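You operate a simulated robot arm through the tools that you are given. There is no shell and no other tool.

The job below is to be done with a simulated robot arm. You get a single attempt, and the scene is never put back.

Task
Tidy up at the draining board. At the end: two of the grey cells from the draining board are in the sink bowl; the blue scrubbing brush is in the sink bowl; the sink strainer from the draining board is in the sink bowl; whatever was shut is shut again. Leave all else as you found it, and nothing knocked over. Set down upright: sink strainer, grey cell.

The check looks at the end state, three seconds after you hand in, the way a careful person would. Anything else that was tipped, shoved, dropped, spilled or broken makes it a failure.

Robot
A 6-joint arm with a two-finger parallel gripper, fixed in place. Base frame: the origin is on the floor under the middle of its stand, x ahead of it, y to its left, z up; the work surface is at about z = 84.8. Readings come in cm, rad, newtons and seconds.
With the tool pointing down near the work surface it reaches from about 26 to 68 cm from the base axis. Its first joint turns from -1.152 to 1.152 rad. Payload 2.9 kg.
Tool frame: the origin (TCP) lies between the finger pads and is the grasp point; the fingertips stand 3 cm ahead of it; z points along the fingers, y is the line along which they close. The gripper opens to 11 cm. The fingers are 2 cm wide and 1 cm thick; the gripper's body (4.8 by 11.2 cm) begins 5.5 cm behind the TCP.
Orientation is that of the tool frame in the base frame, as a unit quaternion [w, x, y, z]. With the fingers straight down and closing along the base's y, the tool's x points along the base's -x, its y along +y and its z along -z.

Tools
- The arm moves only by the tool servo_tool. Its argument "increments" is a list of rows, each an object of numbers (a shift or turn left out is 0, a gripper value left out holds the last): "tx", "ty", "tz": the shift along the tool's x, y, z in cm; "wx", "wy", "wz": the turn, a rotation vector about the tool's x, y, z in rad; "claw": the gripper command, from -1 (shut) to 1 (fully open), values between in proportion. In form: [{"tx": .., "ty": .., "tz": .., "wx": .., "wy": .., "wz": .., "claw": ..}, ...]. A call has 1 to 20 rows; each row is the pose to reach, as a shift and turn from the pose commanded when the call began, along the tool's axes at that moment. Rows are played at 5 a second. More than 5 cm and 0.15 rad between two rows, or a gripper value outside its range, and nothing of the call is played. A pose out of reach is approached as far as the arm can. The call stops where the force on the tool passes 40 N (or 10 N more than at its start, if that is more) or the arm is blocked; 0.2 s more then pass. The fingers move at their own pace (about 10.8 cm/s each) and stop on an object; they squeeze with about 26 N. The grip force told is the motor's: it shows also when the fingers shut on nothing. Time passes only in rows, and 0.2 s behind the last, so rows that repeat a pose let the fingers close. The reply holds the time, the measured pose of the TCP, the force on the tool along the base axes, the opening and the grip force, in the units named above and with some noise, with the torque about the TCP (base axes, N m) and any sound that the robot's microphone picked up, and new pictures: "views" is both (left out), scene, wrist or none.
- Cameras (640 x 400 px; columns grow to the right, rows downward): "scene" is fixed at [6.4, 45.08, 137.61]; the picture's right is [-0.73, -0.69, 0.00], its down [-0.53, 0.56, -0.64] and it looks along [0.44, -0.47, -0.77] (base axes); focal length 242 px, centre (320, 200). "wrist" rides on the gripper at [7.2, 1.7, -10.3] in the tool frame; the picture's right is [-0.23, 0.97, 0.00], its down [-0.76, -0.18, -0.62] and it looks along [-0.61, -0.14, 0.78] (tool axes); focal length 222 px, centre (320, 200). There is no depth. A picture from a camera that has moved, and an enlarged one, comes with that camera's place and axes in the base frame and with its lens. The place of the scene camera against the robot may be out by one fixed shift of up to 2.5 cm in any direction.
- close_up(camera, box): a new picture of the part [left, top, right, bottom] of that camera's present view, enlarged. It takes no simulated time.
- finish_job(): hands the job in; it is judged then, once.

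Nothing tells you positions but the pictures and the camera data. Unless the task says otherwise, let go and move clear before handing in.

The tools are called after "Request:" as name(argument=value, ...) on one line, values as JSON. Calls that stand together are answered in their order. servo_tool: Moves the arm, as the interface text tells. Its arguments: {"type":"object","properties":{"increments":{"type":"array","items":{"type":"object","properties":{"tx":{"type":"number"},"ty":{"type":"number"},"tz":{"type":"number"},"wx":{"type":"number"},"wy":{"type":"number"},"wz":{"type":"number"},"claw":{"type":"number"}}}},"views":{"type":"string","enum":["both","scene","wrist","none"]}},"required":["increments"]} The other tools are called the same way: close_up (camera, box) takes an enlarged picture of a part of a camera's view; finish_job () hands the job in.

At the start:

```text
time_s: 0.0
ee_pos: [40.76, 3.42, 107.51]
ee_rot: [0.0, 0.0, 1.0, 0.0]
force: [-0.1, 0.4, 0.4]
moment: [0.02, 0.0, -0.02]
gripper_width: 11.01
finger_force: 0.1
```

scene: 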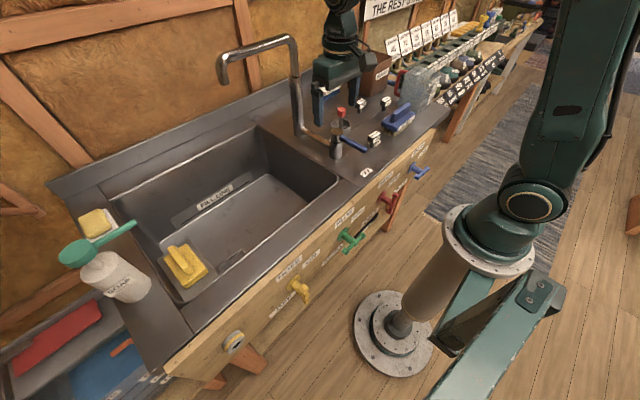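
wrist: 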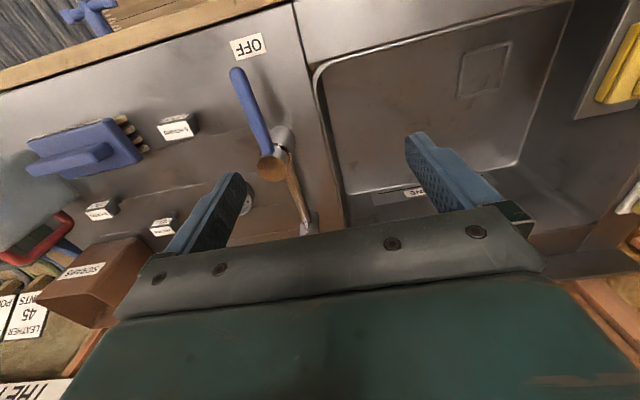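

I see a sink bench with a bowl, a tap, a blue brush and some small labelled items on the draining board. I'll enlarge the pictures first to identify things before I move.

Request:
close_up(camera="scene", box=[290, 60, 450, 160])

Request:
close_up(camera="wrist", box=[0, 60, 240, 210])

Request:
close_up(camera="wrist", box=[200, 30, 440, 230])

Request:
close_up(camera="scene", box=[360, 20, 520, 120])

Request:
close_up(camera="scene", box=[50, 180, 250, 310])

Request:
close_up(camera="scene", box=[260, 140, 440, 300])

```text
4.00 times, centred on (370, 110) of scene
camera zoom: at [6.4, 45.08, 137.61], right [-0.73, -0.69, 0.0], down [-0.53, 0.56, -0.64], along [0.44, -0.47, -0.77], focal length 969 px, centre (120, 560)
```

zoom: 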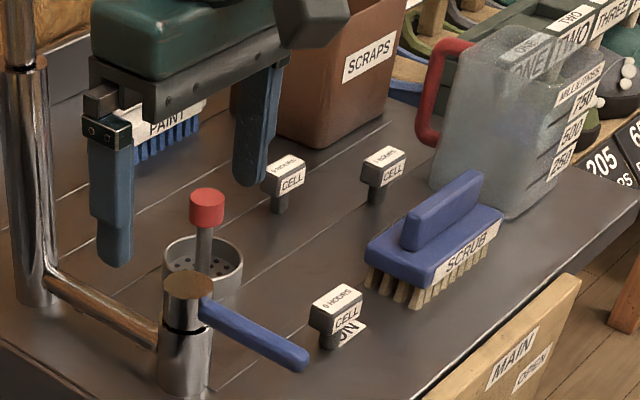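

```text
2.67 times, centred on (120, 135) of wrist
camera zoom: at [33.64, 5.08, 117.81], right [0.23, 0.97, 0.0], down [0.76, -0.18, 0.62], along [0.61, -0.14, -0.78], focal length 592 px, centre (853, 373)
```

zoom: 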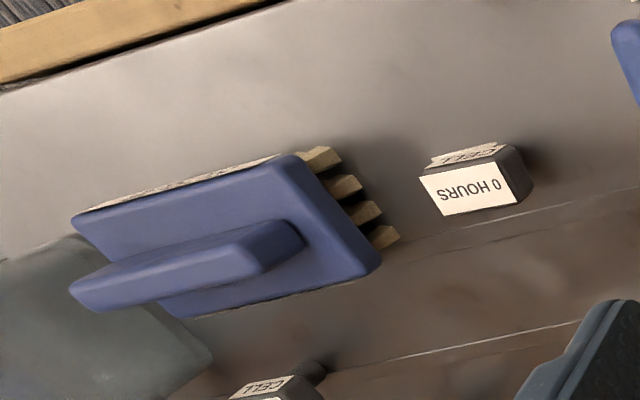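

```text
2.00 times, centred on (320, 130) of wrist
camera zoom: at [33.64, 5.08, 117.81], right [0.23, 0.97, 0.0], down [0.76, -0.18, 0.62], along [0.61, -0.14, -0.78], focal length 444 px, centre (320, 340)
```

zoom: 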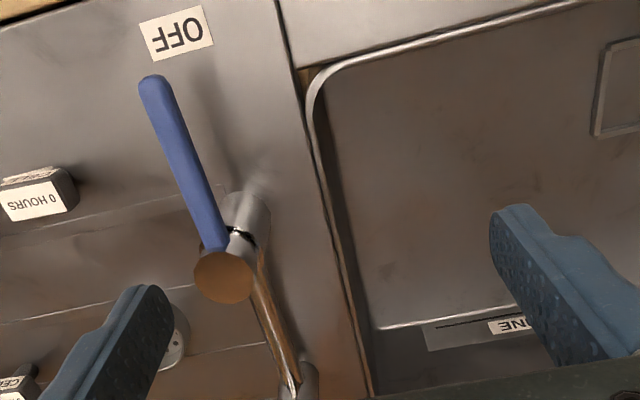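

```text
4.00 times, centred on (440, 70) of scene
camera zoom: at [6.4, 45.08, 137.61], right [-0.73, -0.69, 0.0], down [-0.53, 0.56, -0.64], along [0.44, -0.47, -0.77], focal length 969 px, centre (-160, 720)
```

zoom: 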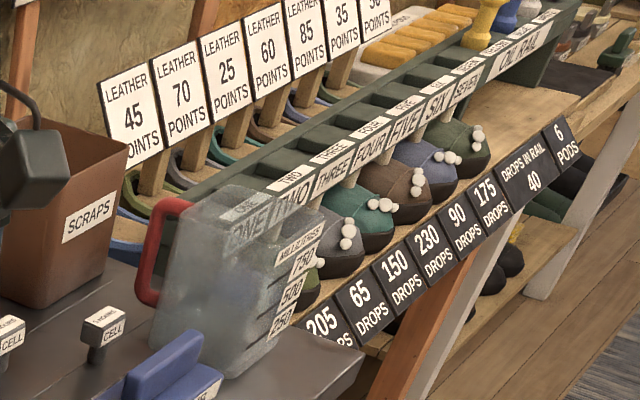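

```text
3.08 times, centred on (150, 245) of scene
camera zoom: at [6.4, 45.08, 137.61], right [-0.73, -0.69, 0.0], down [-0.53, 0.56, -0.64], along [0.44, -0.47, -0.77], focal length 745 px, centre (843, 62)
```

zoom: 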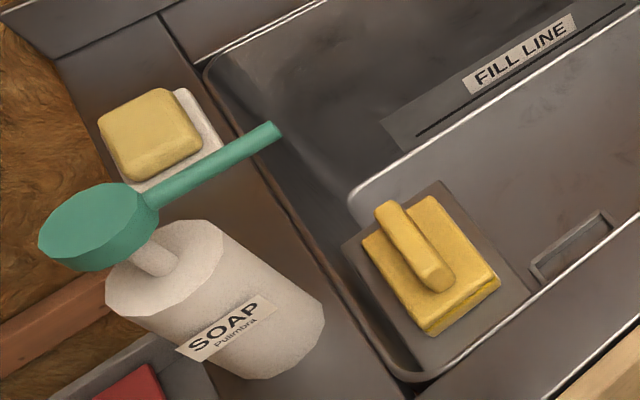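

```text
2.50 times, centred on (350, 220) of scene
camera zoom: at [6.4, 45.08, 137.61], right [-0.73, -0.69, 0.0], down [-0.53, 0.56, -0.64], along [0.44, -0.47, -0.77], focal length 606 px, centre (245, 150)
```

zoom: 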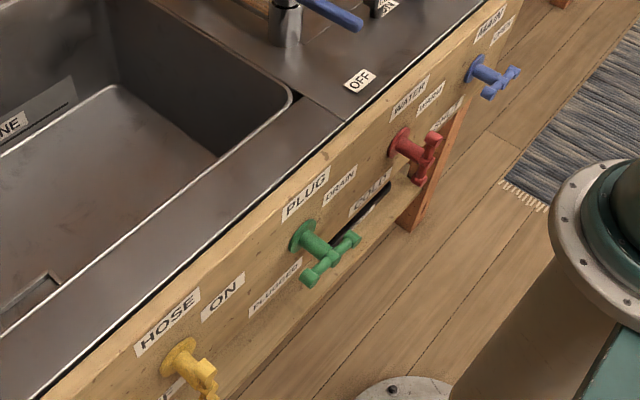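

I see three grey cells ("0 HOURS" labels), the blue SCRUB brush, the strainer with a red knob behind the tap, and a deep open bowl to the left. I take the first cell to be near (41,-17), the brush near (40,-31) and the strainer near (53,-13). I'll move right at height for a better wrist view.

Request:
servo_tool(increments=[{"ty": -4}, {"ty": -8}, {"ty": -12}, {"ty": -16}, {"ty": -18}, {"ty": -18}])

```text
time_s: 1.4
ee_pos: [40.73, -14.68, 107.4]
ee_rot: [0.001, 0.0, 1.0, 0.001]
force: [-0.8, 0.4, 0.0]
moment: [0.03, 0.0, -0.02]
gripper_width: 11.01
finger_force: 0.0
camera wrist: at [33.64, -12.77, 117.67], right [0.23, 0.97, 0.0], down [0.76, -0.18, 0.62], along [0.61, -0.14, -0.78], focal length 222 px, centre (320, 200)
```

scene: 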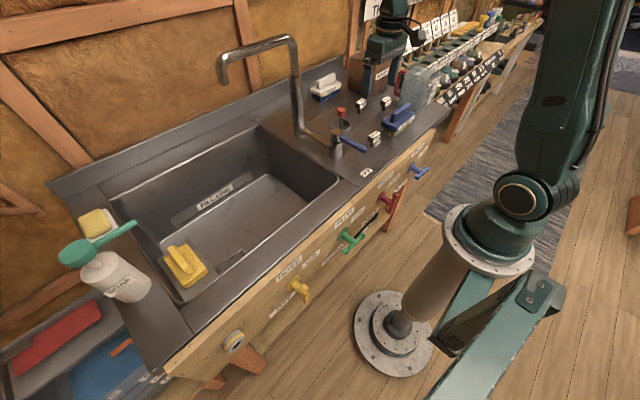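
wrist: 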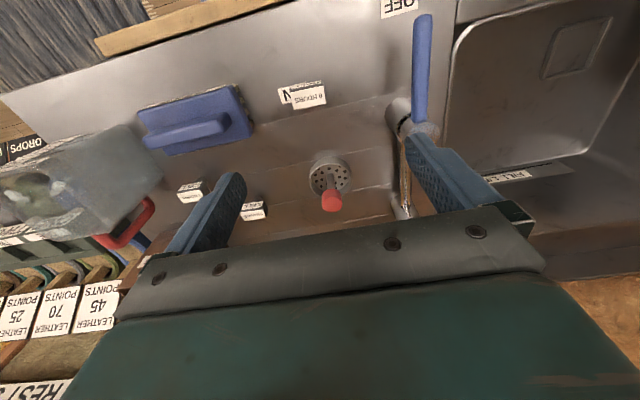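

Request:
close_up(camera="scene", box=[290, 60, 450, 160])

Request:
close_up(camera="wrist", box=[160, 70, 440, 230])

Request:
close_up(camera="wrist", box=[80, 60, 280, 230])

Request:
close_up(camera="wrist", box=[370, 0, 640, 250])

```text
4.00 times, centred on (370, 110) of scene
camera zoom: at [6.4, 45.08, 137.61], right [-0.73, -0.69, 0.0], down [-0.53, 0.56, -0.64], along [0.44, -0.47, -0.77], focal length 969 px, centre (120, 560)
```

zoom: 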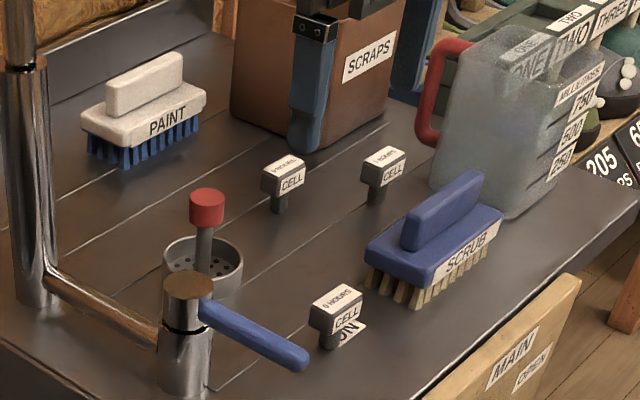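

```text
2.29 times, centred on (300, 150) of wrist
camera zoom: at [33.64, -12.77, 117.67], right [0.23, 0.97, 0.0], down [0.76, -0.18, 0.62], along [0.61, -0.14, -0.78], focal length 508 px, centre (366, 314)
```

zoom: 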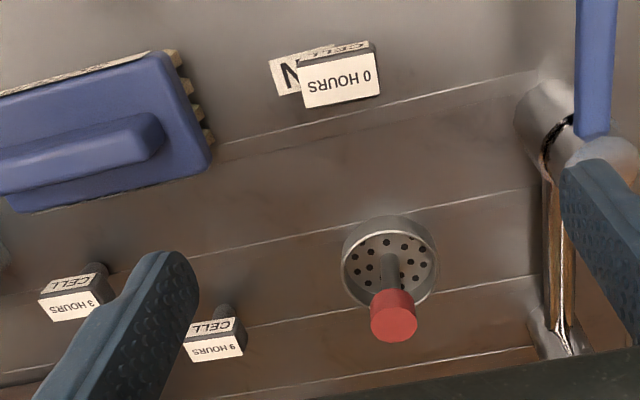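

```text
2.35 times, centred on (180, 145) of wrist
camera zoom: at [33.64, -12.77, 117.67], right [0.23, 0.97, 0.0], down [0.76, -0.18, 0.62], along [0.61, -0.14, -0.78], focal length 523 px, centre (649, 329)
```

zoom: 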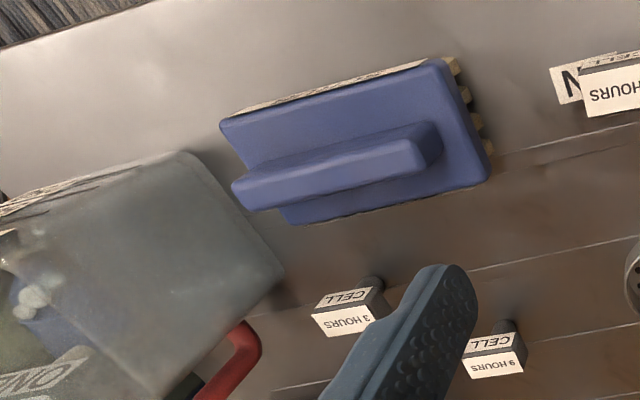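

```text
1.60 times, centred on (505, 125) of wrist
camera zoom: at [33.64, -12.77, 117.67], right [0.23, 0.97, 0.0], down [0.76, -0.18, 0.62], along [0.61, -0.14, -0.78], focal length 355 px, centre (24, 320)
```

zoom: 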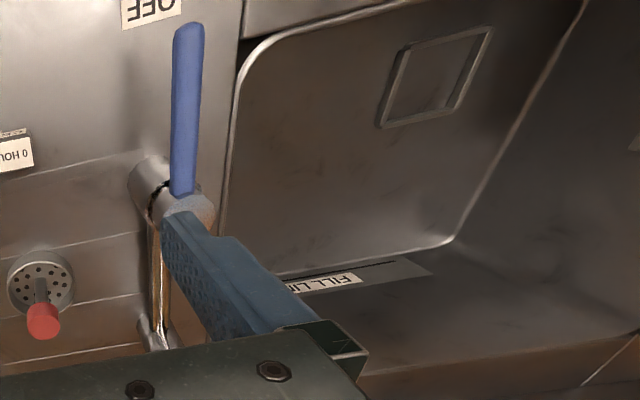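

I read the three cells as 0 HOURS at about (40.2,-15.7), 9 HOURS at (56,-30) and 3 HOURS at (50,-37), all with tops near z 89.5. The bowl floor is roughly 23 cm below the surface. I'll start with the 0 HOURS cell: line up above it and look again.

Request:
servo_tool(increments=[{"tx": 0.5, "ty": -1.1, "tz": 3, "wz": 0.08}, {"tx": 0.5, "ty": -1.1, "tz": 6, "wz": 0.08}, {"tx": 0.5, "ty": -1.1, "tz": 9, "wz": 0.08}, {"tx": 0.5, "ty": -1.1, "tz": 9.5, "wz": 0.08}])

```text
time_s: 2.4
ee_pos: [40.25, -15.75, 97.7]
ee_rot: [0.0, 0.04, 0.999, 0.0]
force: [0.7, -0.2, -0.1]
moment: [-0.01, 0.03, 0.0]
gripper_width: 10.98
finger_force: 0.1
camera wrist: at [33.31, -13.42, 108.17], right [0.3, 0.95, 0.0], down [0.74, -0.24, 0.62], along [0.59, -0.19, -0.78], focal length 222 px, centre (320, 200)
```

scene: 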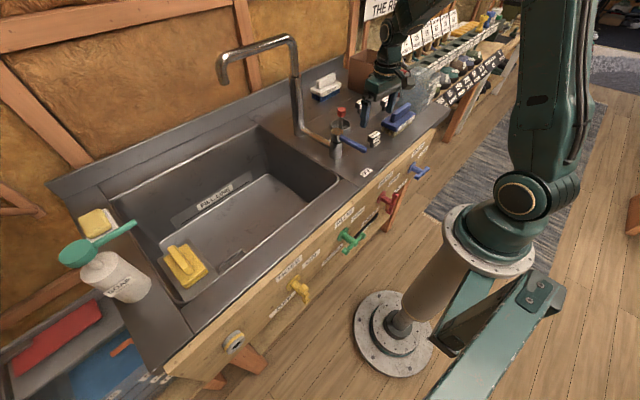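
wrist: 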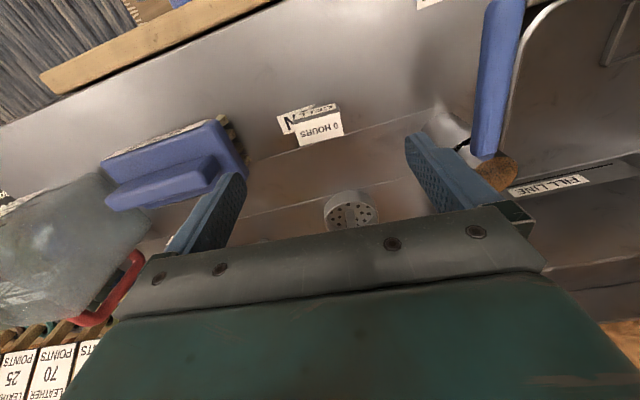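

The gripper is lined up above the 0 HOURS cell. I'll enlarge the view to refine its exact position before going down.

Request:
close_up(camera="wrist", box=[250, 70, 410, 170])

Request:
close_up(camera="wrist", box=[80, 90, 280, 240])

```text
4.00 times, centred on (330, 120) of wrist
camera zoom: at [33.31, -13.42, 108.17], right [0.3, 0.95, 0.0], down [0.74, -0.24, 0.62], along [0.59, -0.19, -0.78], focal length 888 px, centre (280, 520)
```

zoom: 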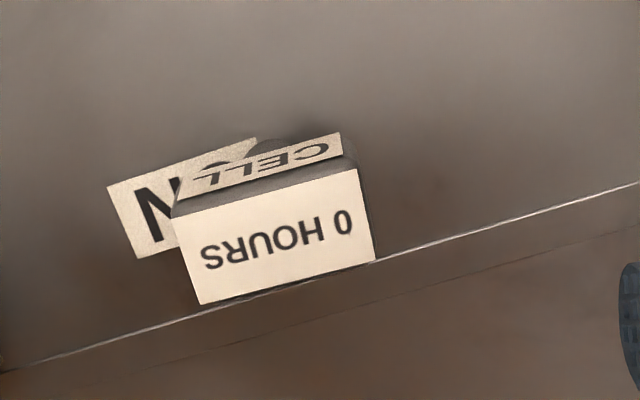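

```text
2.67 times, centred on (180, 165) of wrist
camera zoom: at [33.31, -13.42, 108.17], right [0.3, 0.95, 0.0], down [0.74, -0.24, 0.62], along [0.59, -0.19, -0.78], focal length 592 px, centre (693, 293)
```

zoom: 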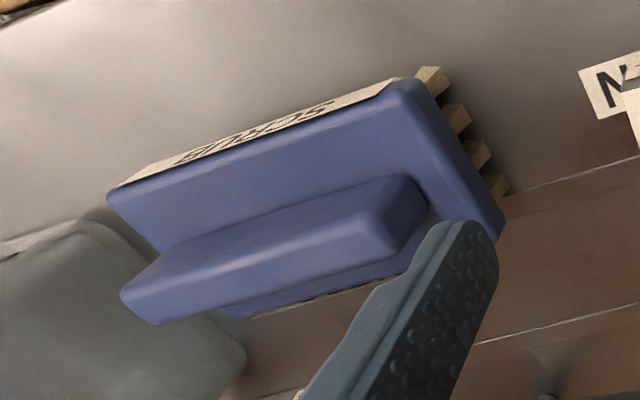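

The cell head is about 4.0 × 2.0 cm, centred near (40.1,-15.7) with a yaw of about 0.045. I'll narrow the opening a little and go down to grasp height.

Request:
servo_tool(increments=[{"tx": 0.15, "tz": 2, "wz": -0.035, "claw": 0.3}, {"tx": 0.15, "tz": 4, "wz": -0.035, "claw": 0.3}, {"tx": 0.15, "tz": 6, "wz": -0.035}, {"tx": 0.15, "tz": 8, "wz": -0.035}, {"tx": 0.15, "tz": 9.2, "wz": -0.035}, {"tx": 0.15, "tz": 9.2, "wz": -0.035}])

```text
time_s: 3.8
ee_pos: [40.18, -15.77, 88.6]
ee_rot: [0.0, 0.023, 1.0, 0.001]
force: [-1.2, -0.3, -0.4]
moment: [0.0, 0.0, -0.01]
gripper_width: 7.16
finger_force: 0.1
camera wrist: at [33.09, -13.66, 99.04], right [0.27, 0.96, 0.0], down [0.75, -0.21, 0.62], along [0.6, -0.17, -0.78], focal length 222 px, centre (320, 200)
```

scene: 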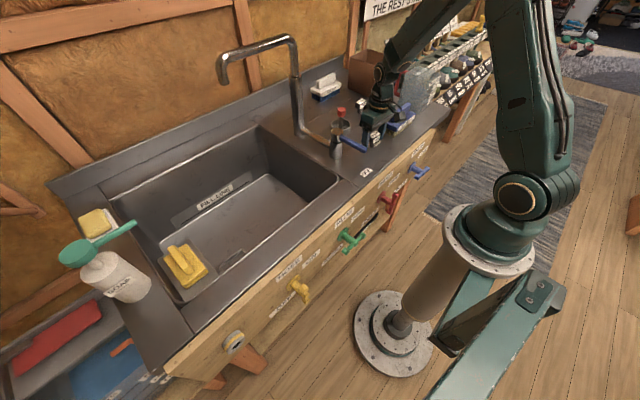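
wrist: 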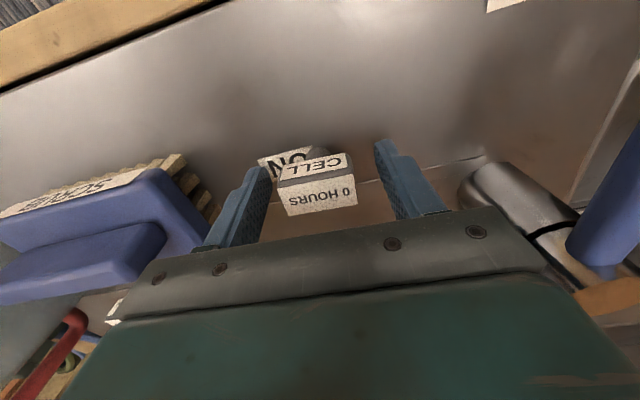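

The cell head sits between the fingers. I'll check closely before closing.

Request:
close_up(camera="wrist", box=[220, 120, 460, 270])

Request:
close_up(camera="scene", box=[320, 80, 440, 160])

```text
2.67 times, centred on (340, 195) of wrist
camera zoom: at [33.09, -13.66, 99.04], right [0.27, 0.96, 0.0], down [0.75, -0.21, 0.62], along [0.6, -0.17, -0.78], focal length 592 px, centre (267, 213)
```

zoom: 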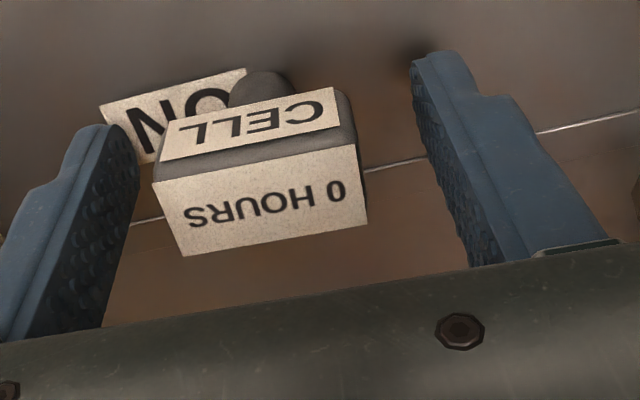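

```text
5.00 times, centred on (380, 120) of scene
camera zoom: at [6.4, 45.08, 137.61], right [-0.73, -0.69, 0.0], down [-0.53, 0.56, -0.64], along [0.44, -0.47, -0.77], focal length 1211 px, centre (20, 600)
```

zoom: 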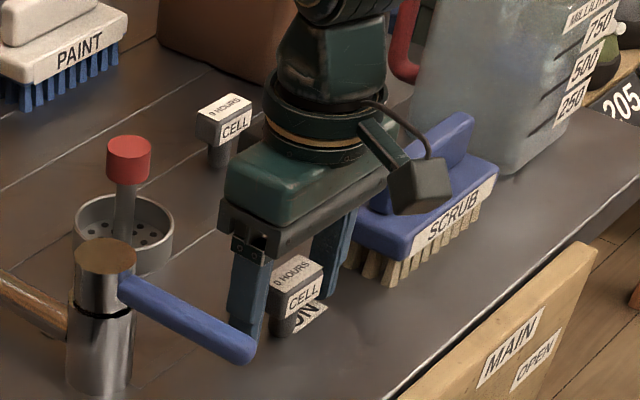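

The cell is centred between the pads. I'll close on it, then lift slightly to check the grip.

Request:
servo_tool(increments=[{"claw": -1}, {"claw": -1}, {"claw": -1}, {"claw": -1}, {"claw": -1}, {"tz": -1.5, "claw": -1}, {"tz": -3, "claw": -1}, {"tz": -3, "claw": -1}])

```text
time_s: 5.6
ee_pos: [40.09, -15.83, 91.8]
ee_rot: [0.0, 0.023, 1.0, 0.0]
force: [0.2, -1.0, -0.1]
moment: [-0.01, -0.04, 0.0]
gripper_width: 4.15
finger_force: 26.3
camera wrist: at [33.06, -13.74, 102.12], right [0.27, 0.96, 0.0], down [0.75, -0.21, 0.62], along [0.6, -0.17, -0.78], focal length 222 px, centre (320, 200)
```

scene: 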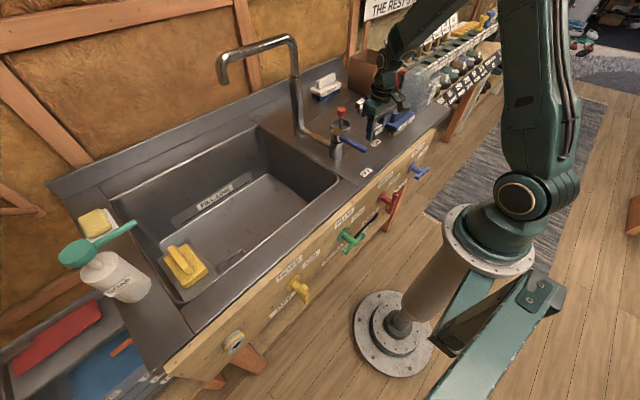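
wrist: 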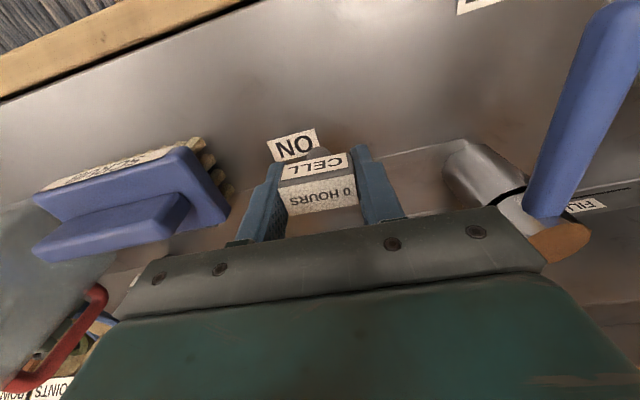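

The cell is held at 4.15 cm and lifted clean. Next I raise it well above the tap and carry it over the right part of the bowl.

Request:
servo_tool(increments=[{"tz": -4}, {"tz": -8}, {"tz": -12}, {"tz": -15.5}, {"tz": -15.5, "ty": 4}, {"tz": -15.5, "ty": 8}, {"tz": -15.5, "ty": 12, "tx": -0.5}, {"tz": -15.5, "ty": 16, "tx": -1.5}, {"tz": -15.5, "ty": 20, "tx": -2.8}, {"tz": -15.5, "ty": 24, "tx": -4.2}, {"tz": -15.5, "ty": 28, "tx": -5.6, "wz": -0.045}, {"tz": -15.5, "ty": 30, "tx": -6.5, "wz": -0.045}, {"tz": -15.5, "ty": 30, "tx": -6.5, "wz": -0.045}])

```text
time_s: 8.4
ee_pos: [47.93, 13.85, 107.2]
ee_rot: [0.0, -0.001, 1.0, 0.0]
force: [0.0, 0.3, 0.5]
moment: [-0.04, -0.02, 0.03]
gripper_width: 4.14
finger_force: 25.8
camera wrist: at [40.82, 15.64, 117.5], right [0.23, 0.97, 0.0], down [0.76, -0.18, 0.62], along [0.61, -0.14, -0.78], focal length 222 px, centre (320, 200)
```

scene: 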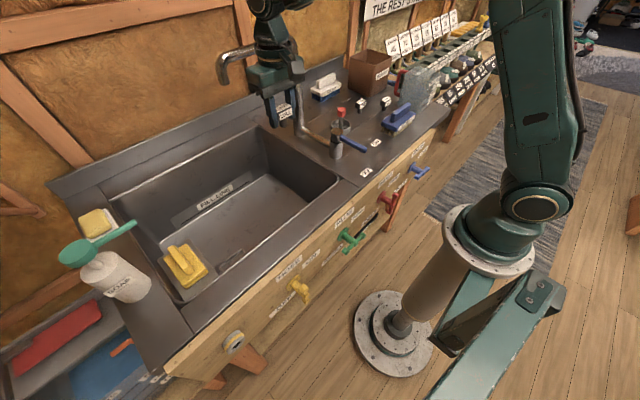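
wrist: 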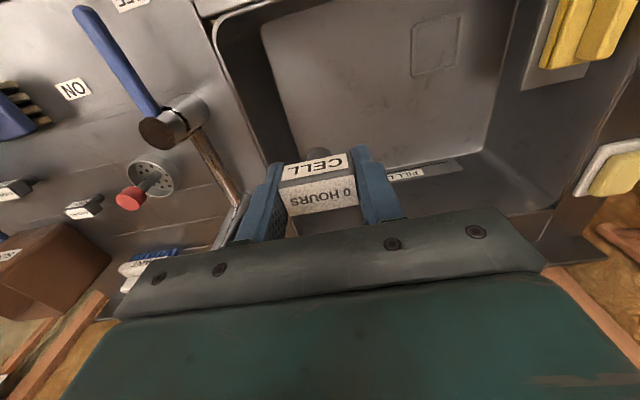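

The cell is above the bowl, and I put the bowl floor at about z 62.4. The wrist camera hangs towards the robot, so I'll shift out to x≈54 to clear the near wall and lower in stages.

Request:
servo_tool(increments=[{"tx": -3, "tz": 2}, {"tx": -6, "tz": 5}, {"tx": -6, "tz": 9}, {"tx": -6, "tz": 13}, {"tx": -6, "tz": 17}, {"tx": -6, "tz": 21}, {"tx": -6, "tz": 25}, {"tx": -6, "tz": 29}, {"tx": -6, "tz": 32}, {"tx": -6, "tz": 32}])

```text
time_s: 10.6
ee_pos: [53.96, 13.97, 75.32]
ee_rot: [0.0, 0.0, 1.0, 0.0]
force: [0.3, -0.2, 0.1]
moment: [0.04, 0.0, 0.03]
gripper_width: 4.11
finger_force: 26.0
camera wrist: at [46.82, 15.64, 85.59], right [0.23, 0.97, 0.0], down [0.76, -0.18, 0.62], along [0.61, -0.14, -0.78], focal length 222 px, centre (320, 200)
```

scene: 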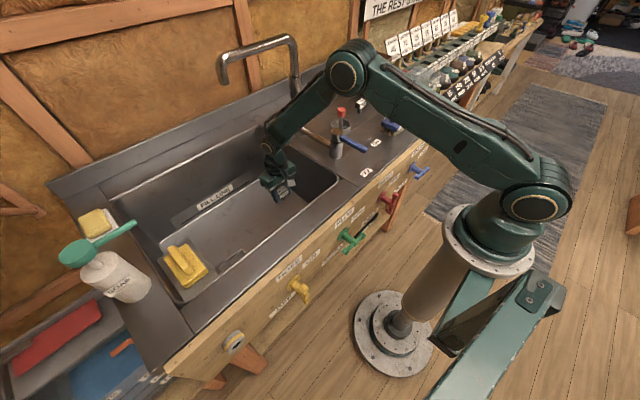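
wrist: 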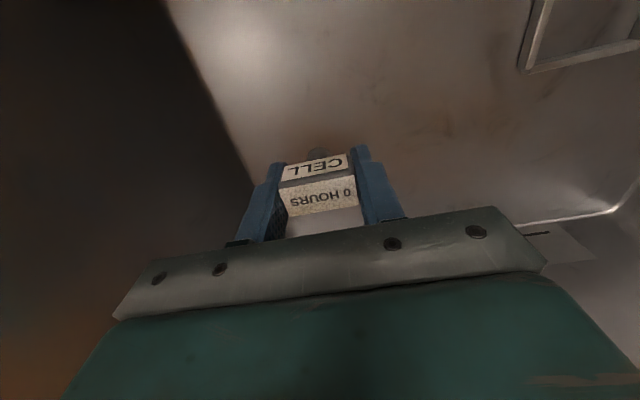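

The arm clears the rim and walls. I'll lower further in small steps and watch the vertical force for floor contact.

Request:
servo_tool(increments=[{"tz": 3}, {"tz": 6}, {"tz": 7.3}, {"tz": 7.8}, {"tz": 7.8}], views="wrist")

```text
time_s: 11.8
ee_pos: [54.07, 13.88, 67.43]
ee_rot: [0.0, 0.0, 1.0, 0.0]
force: [0.3, 0.1, -0.9]
moment: [0.01, -0.05, 0.0]
gripper_width: 4.12
finger_force: 26.2
camera wrist: at [46.85, 15.68, 77.75], right [0.23, 0.97, 0.0], down [0.76, -0.18, 0.62], along [0.61, -0.14, -0.78], focal length 222 px, centre (320, 200)
```

wrist: 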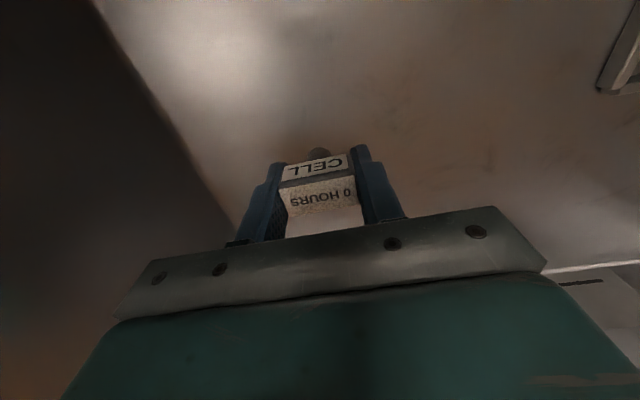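

Request:
servo_tool(increments=[{"tz": 0.2}, {"tz": 0.4}, {"tz": 0.6}, {"tz": 0.8}, {"tz": 0.8}], views="wrist")

Request:
close_up(camera="wrist", box=[220, 110, 440, 250])

```text
time_s: 13.0
ee_pos: [53.95, 13.89, 66.67]
ee_rot: [0.0, 0.0, 1.0, 0.0]
force: [-0.5, -0.4, -0.3]
moment: [-0.02, 0.0, 0.01]
gripper_width: 4.13
finger_force: 25.7
camera wrist: at [46.87, 15.71, 76.95], right [0.23, 0.97, 0.0], down [0.76, -0.18, 0.62], along [0.61, -0.14, -0.78], focal length 222 px, centre (320, 200)
```

wrist: 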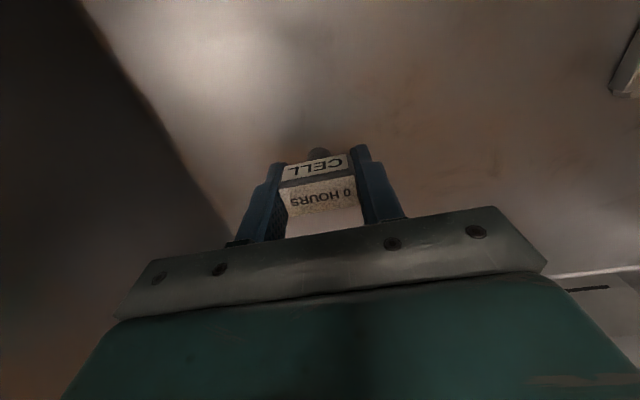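

```text
2.86 times, centred on (330, 180) of wrist
camera zoom: at [46.87, 15.71, 76.95], right [0.23, 0.97, 0.0], down [0.76, -0.18, 0.62], along [0.61, -0.14, -0.78], focal length 635 px, centre (291, 257)
```

zoom: 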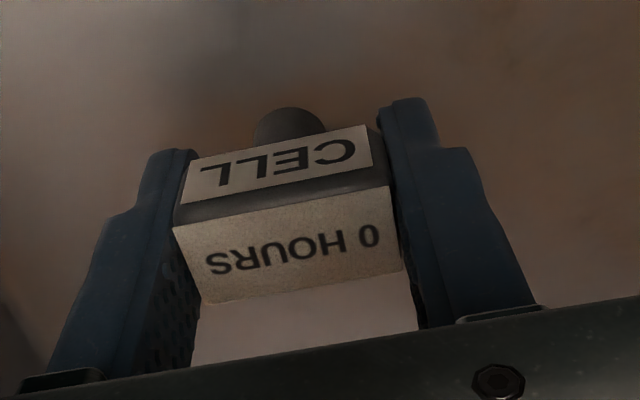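

No contact yet at TCP z 66.7. I'll keep lowering in fine steps.

Request:
servo_tool(increments=[{"tz": 0.15}, {"tz": 0.3}, {"tz": 0.3}], views="none")

```text
time_s: 13.8
ee_pos: [53.94, 13.89, 66.32]
ee_rot: [0.0, 0.001, 1.0, 0.0]
force: [-0.5, 0.0, -0.9]
moment: [0.01, 0.05, -0.03]
gripper_width: 4.12
finger_force: 26.3
```

Request:
servo_tool(increments=[{"tz": 0.15}, {"tz": 0.3}, {"tz": 0.3}], views="none")

```text
time_s: 14.6
ee_pos: [54.04, 13.87, 66.13]
ee_rot: [0.0, 0.001, 1.0, 0.0]
force: [-0.3, -0.7, -0.4]
moment: [-0.03, -0.01, 0.0]
gripper_width: 4.11
finger_force: 26.2
```

Request:
servo_tool(increments=[{"tz": 0.15}, {"tz": 0.3}, {"tz": 0.3}], views="none")

```text
time_s: 15.4
ee_pos: [53.92, 13.92, 65.71]
ee_rot: [0.0, 0.0, 1.0, 0.0]
force: [-0.4, -0.5, -0.7]
moment: [-0.04, 0.0, 0.01]
gripper_width: 4.12
finger_force: 25.9
```

Request:
servo_tool(increments=[{"tz": 0.15}, {"tz": 0.3}, {"tz": 0.45}, {"tz": 0.45}], views="wrist")

Request:
close_up(camera="scene", box=[220, 120, 340, 220])

```text
time_s: 16.4
ee_pos: [53.95, 13.83, 65.41]
ee_rot: [0.0, 0.0, 1.0, 0.001]
force: [-1.0, -0.6, -1.3]
moment: [0.03, -0.01, -0.04]
gripper_width: 4.11
finger_force: 25.9
camera wrist: at [46.83, 15.74, 75.66], right [0.23, 0.97, 0.0], down [0.76, -0.18, 0.62], along [0.61, -0.14, -0.78], focal length 222 px, centre (320, 200)
```

wrist: 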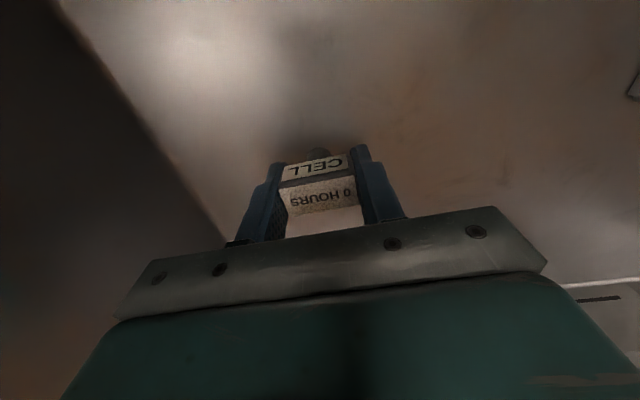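

```text
4.00 times, centred on (280, 170) of scene
camera zoom: at [6.4, 45.08, 137.61], right [-0.73, -0.69, 0.0], down [-0.53, 0.56, -0.64], along [0.44, -0.47, -0.77], focal length 969 px, centre (480, 320)
```

zoom: 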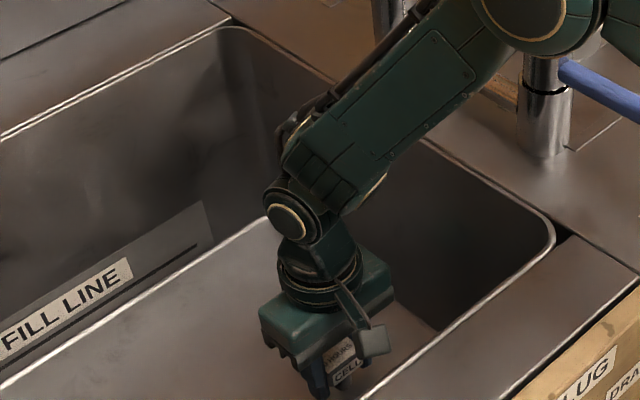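

Request:
servo_tool(increments=[{"tz": 0.15}, {"tz": 0.3}, {"tz": 0.45}, {"tz": 0.45}], views="none")

```text
time_s: 17.4
ee_pos: [54.01, 13.84, 64.81]
ee_rot: [0.001, 0.0, 1.0, -0.001]
force: [0.0, 0.5, -0.1]
moment: [-0.04, 0.04, -0.01]
gripper_width: 4.11
finger_force: 26.2
```

Request:
servo_tool(increments=[{"tz": 0.15}, {"tz": 0.3}, {"tz": 0.45}, {"tz": 0.6}, {"tz": 0.6}], views="wrist")

Request:
close_up(camera="wrist", box=[220, 110, 440, 250])

```text
time_s: 18.6
ee_pos: [54.21, 13.97, 64.52]
ee_rot: [0.003, 0.0, 1.0, 0.0]
force: [-1.1, -0.7, 21.7]
moment: [-0.01, 0.08, 0.0]
gripper_width: 4.14
finger_force: 25.5
camera wrist: at [46.88, 15.72, 74.79], right [0.23, 0.97, 0.0], down [0.76, -0.18, 0.63], along [0.61, -0.14, -0.78], focal length 222 px, centre (320, 200)
```

wrist: 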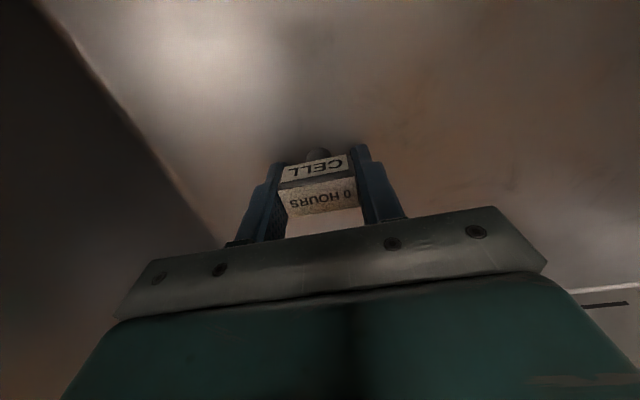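

```text
2.86 times, centred on (330, 180) of wrist
camera zoom: at [46.88, 15.72, 74.79], right [0.23, 0.97, 0.0], down [0.76, -0.18, 0.63], along [0.61, -0.14, -0.78], focal length 635 px, centre (291, 257)
```

zoom: 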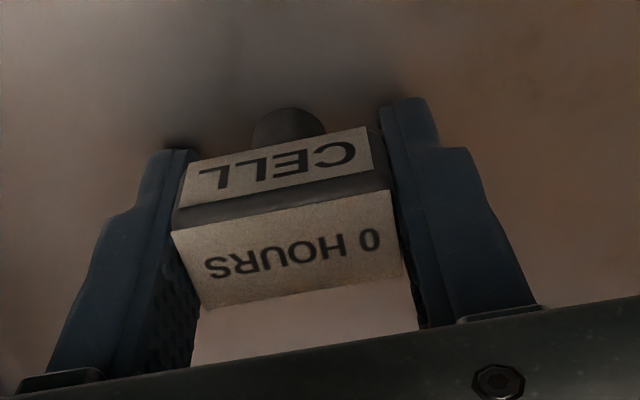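

Contact with 22 N at TCP z≈64.5, so the floor is at about z 60.7. I'll ease up slightly to relieve the force and open the fingers a modest amount.

Request:
servo_tool(increments=[{"tz": -0.15}, {"tz": -0.2}, {"tz": -0.2, "claw": -0.15}, {"tz": -0.2, "claw": 0.1}, {"tz": -0.2, "claw": 0.1}], views="wrist")

Request:
close_up(camera="wrist", box=[220, 110, 440, 250])

```text
time_s: 19.8
ee_pos: [53.89, 13.86, 64.44]
ee_rot: [0.0, 0.001, 1.0, -0.001]
force: [-0.7, 0.4, 0.5]
moment: [0.01, 0.03, 0.04]
gripper_width: 6.06
finger_force: 0.0
camera wrist: at [46.72, 15.69, 74.82], right [0.23, 0.97, 0.0], down [0.76, -0.18, 0.62], along [0.61, -0.14, -0.78], focal length 222 px, centre (320, 200)
```

wrist: 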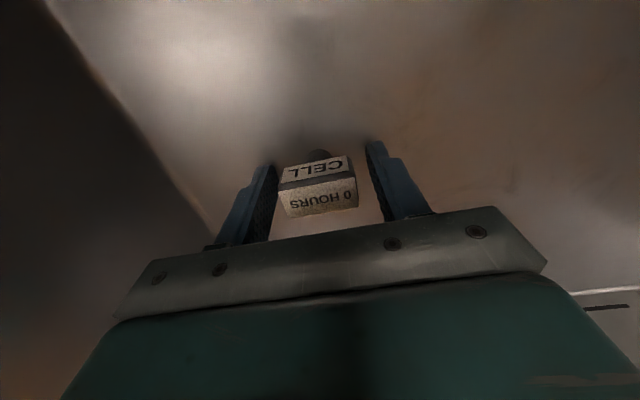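

```text
2.86 times, centred on (330, 180) of wrist
camera zoom: at [46.72, 15.69, 74.82], right [0.23, 0.97, 0.0], down [0.76, -0.18, 0.62], along [0.61, -0.14, -0.78], focal length 635 px, centre (291, 257)
```

zoom: 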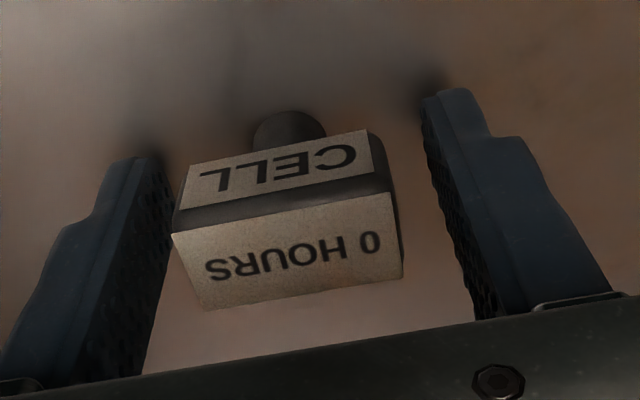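

The cell stands upright on the bowl floor with the fingers clear on both sides. I'll rise straight up and out, then head back for the strainer, whose knob is near (54,-15.8) at z≈92.

Request:
servo_tool(increments=[{"tz": -2}, {"tz": -5}, {"tz": -9}, {"tz": -13}, {"tz": -17}, {"tz": -21}, {"tz": -25}, {"tz": -29}, {"tz": -33, "tx": 1}, {"tz": -37, "tx": 3}, {"tz": -41, "tx": 5}, {"tz": -43, "tx": 6}, {"tz": -43, "tx": 6, "ty": -4}, {"tz": -43, "tx": 6, "ty": -8}, {"tz": -43, "tx": 6, "ty": -12}])

```text
time_s: 23.0
ee_pos: [48.07, 1.75, 107.43]
ee_rot: [0.0, 0.0, 1.0, 0.001]
force: [1.3, -0.4, 1.2]
moment: [0.01, 0.0, 0.01]
gripper_width: 6.05
finger_force: 0.0
camera wrist: at [40.76, 3.49, 117.63], right [0.23, 0.97, 0.0], down [0.76, -0.18, 0.62], along [0.61, -0.14, -0.78], focal length 222 px, centre (320, 200)
```

scene: 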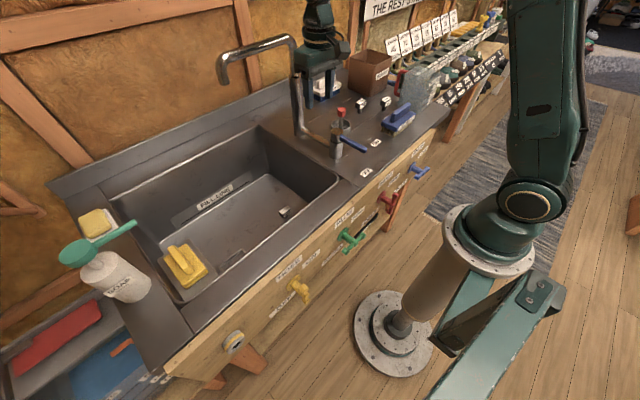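
wrist: 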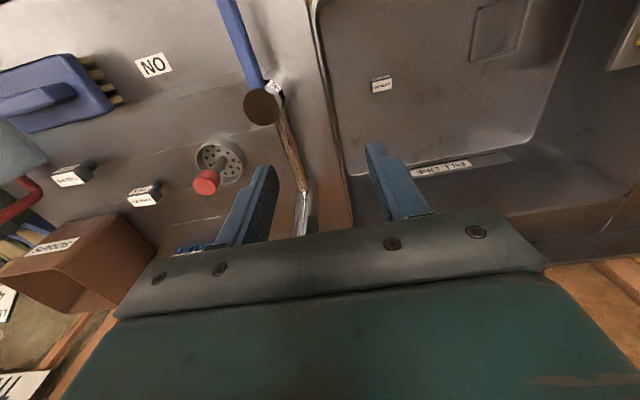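

Request:
close_up(camera="wrist", box=[340, 50, 440, 120])

Request:
close_up(camera="wrist", box=[160, 110, 300, 220])

Request:
close_up(camera="scene", box=[300, 80, 400, 160])

```text
5.71 times, centred on (390, 85) of wrist
camera zoom: at [40.76, 3.49, 117.63], right [0.23, 0.97, 0.0], down [0.76, -0.18, 0.62], along [0.61, -0.14, -0.78], focal length 1269 px, centre (-80, 857)
```

zoom: 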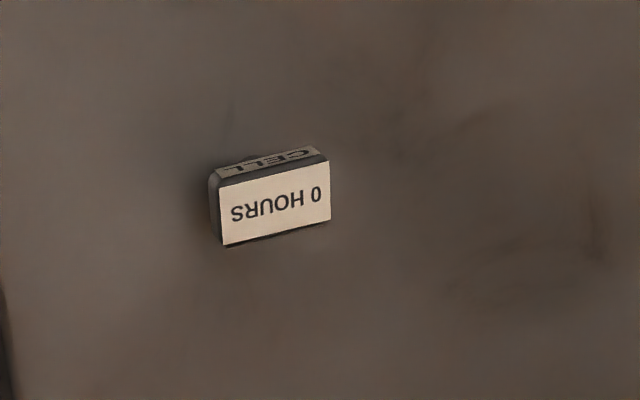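

```text
3.64 times, centred on (230, 165) of wrist
camera zoom: at [40.76, 3.49, 117.63], right [0.23, 0.97, 0.0], down [0.76, -0.18, 0.62], along [0.61, -0.14, -0.78], focal length 808 px, centre (647, 327)
```

zoom: 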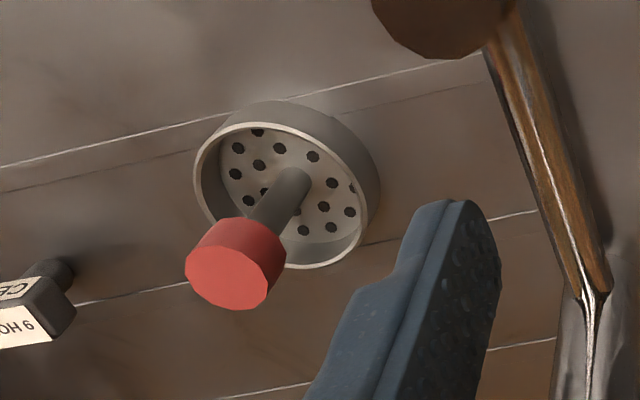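

```text
5.00 times, centred on (350, 120) of scene
camera zoom: at [6.39, 45.09, 137.61], right [-0.73, -0.69, 0.0], down [-0.53, 0.56, -0.64], along [0.44, -0.47, -0.77], focal length 1211 px, centre (170, 600)
```

zoom: 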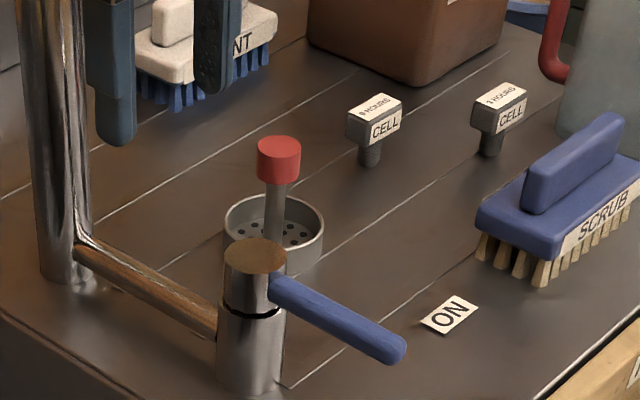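

The cell stands upright in the bowl. The strainer's knob is about 3.1 cm across, centred near (54.1,-15.8) with its top at z≈93. I'll line up over it and look once more.

Request:
servo_tool(increments=[{"ty": -4}, {"ty": -8}, {"ty": -12, "tx": -1}, {"ty": -15.5, "tx": -3}, {"ty": -17.7, "tx": -5.5}, {"ty": -17.7, "tx": -6.1, "tz": 3}, {"ty": -17.7, "tx": -6.1, "tz": 6}, {"ty": -17.7, "tx": -6.1, "tz": 8.5}, {"ty": -17.7, "tx": -6.1, "tz": 8.5}])

Request:
close_up(camera="wrist", box=[230, 110, 430, 240])

Request:
close_up(camera="scene", box=[280, 60, 400, 160])

```text
time_s: 25.0
ee_pos: [54.0, -15.84, 98.72]
ee_rot: [0.0, 0.0, 1.0, -0.001]
force: [0.7, -0.3, 0.3]
moment: [0.02, 0.05, 0.0]
gripper_width: 6.07
finger_force: 0.1
camera wrist: at [46.98, -14.06, 109.05], right [0.23, 0.97, 0.0], down [0.76, -0.18, 0.62], along [0.61, -0.14, -0.78], focal length 222 px, centre (320, 200)
```

scene: 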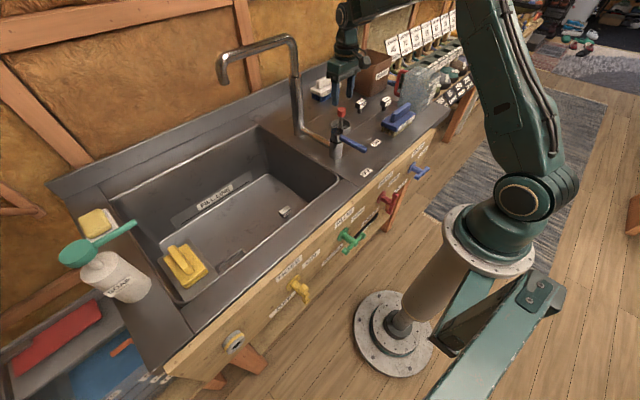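
wrist: 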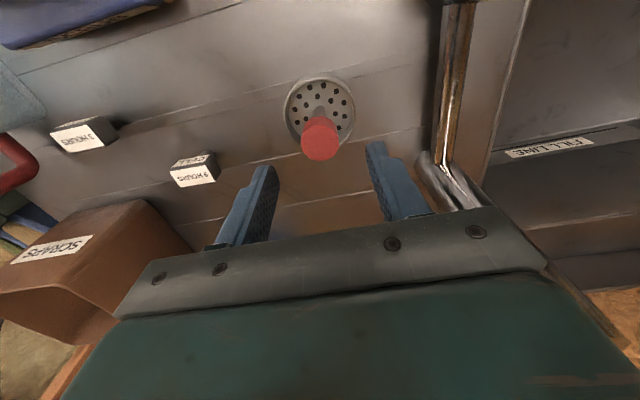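

```text
3.08 times, centred on (330, 175) of wrist
camera zoom: at [46.98, -14.06, 109.05], right [0.23, 0.97, 0.0], down [0.76, -0.18, 0.62], along [0.61, -0.14, -0.78], focal length 684 px, centre (289, 277)
```

zoom: 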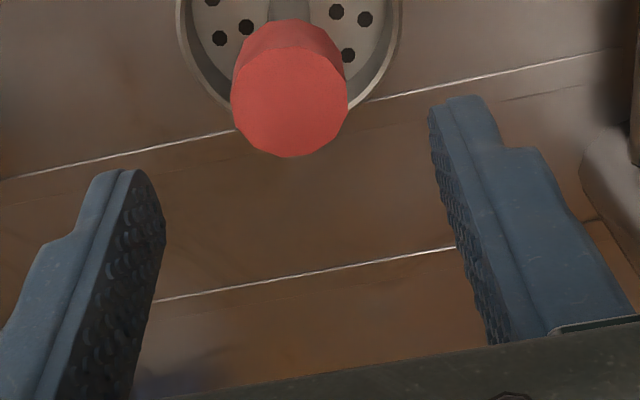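

```text
4.00 times, centred on (340, 110) of scene
camera zoom: at [6.4, 45.08, 137.61], right [-0.73, -0.69, 0.0], down [-0.53, 0.56, -0.64], along [0.44, -0.47, -0.77], focal length 969 px, centre (240, 560)
```

zoom: 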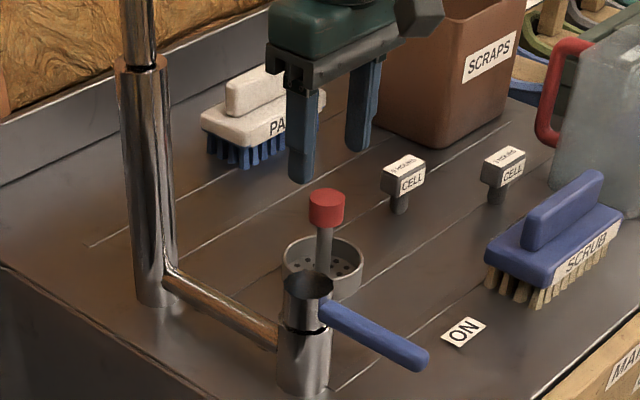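

The knob is centred to within 0.1 cm. I'll go down to the knob's mid-height and close on it.

Request:
servo_tool(increments=[{"ty": 0.1, "tz": 2}, {"ty": 0.1, "tz": 4}, {"ty": 0.1, "tz": 6}, {"ty": 0.1, "tz": 6.9}, {"ty": 0.1, "tz": 6.9}], views="both")

Request:
close_up(camera="wrist", box=[230, 110, 430, 240])

Request:
close_up(camera="scene", box=[280, 60, 400, 160])

```text
time_s: 26.2
ee_pos: [54.15, -15.72, 92.11]
ee_rot: [0.0, 0.0, 1.0, 0.0]
force: [0.0, -0.4, 0.0]
moment: [-0.04, 0.0, 0.02]
gripper_width: 6.06
finger_force: 0.1
camera wrist: at [46.98, -13.88, 102.38], right [0.23, 0.97, 0.0], down [0.76, -0.18, 0.62], along [0.61, -0.14, -0.78], focal length 222 px, centre (320, 200)
```

scene: 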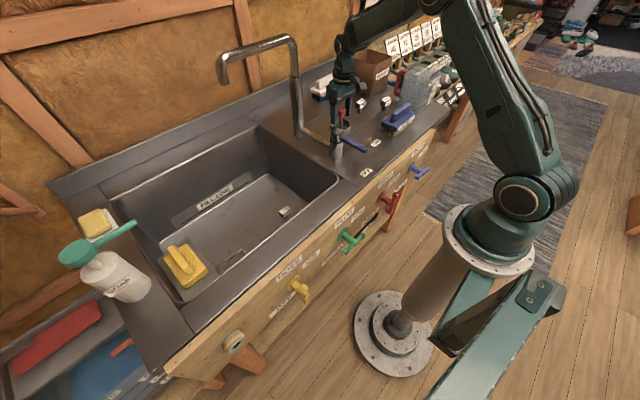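
wrist: 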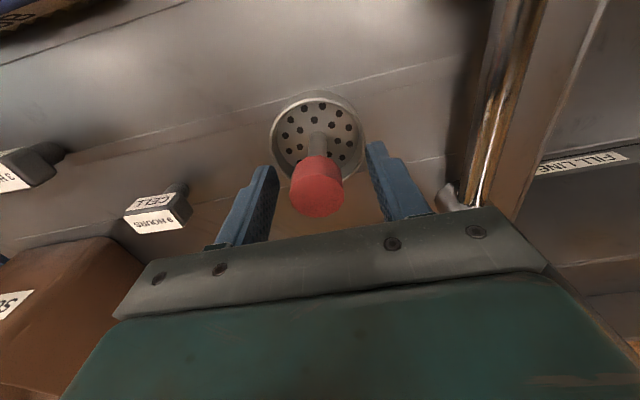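

```text
3.08 times, centred on (330, 175) of wrist
camera zoom: at [46.98, -13.88, 102.38], right [0.23, 0.97, 0.0], down [0.76, -0.18, 0.62], along [0.61, -0.14, -0.78], focal length 684 px, centre (289, 277)
```

zoom: 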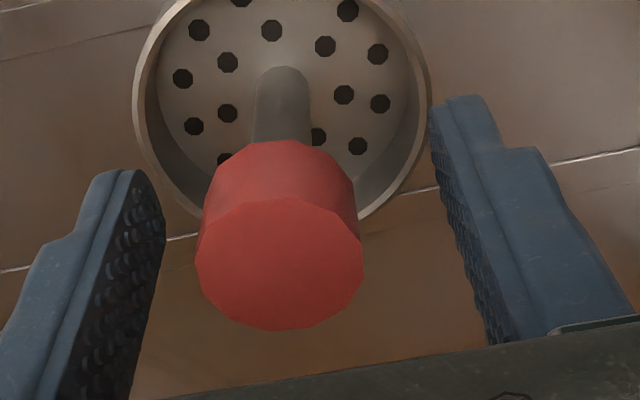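

```text
4.00 times, centred on (340, 110) of scene
camera zoom: at [6.4, 45.08, 137.61], right [-0.73, -0.69, 0.0], down [-0.53, 0.56, -0.64], along [0.44, -0.47, -0.77], focal length 969 px, centre (240, 560)
```

zoom: 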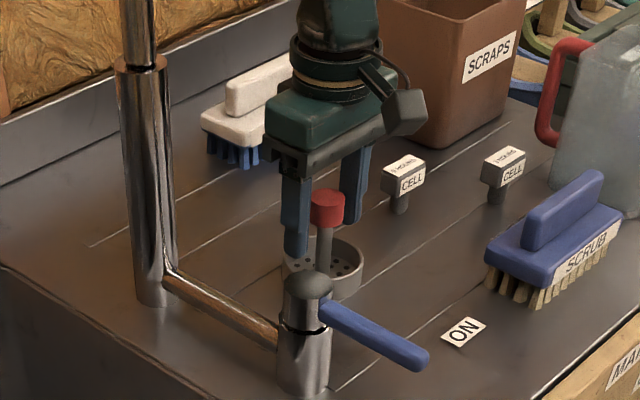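

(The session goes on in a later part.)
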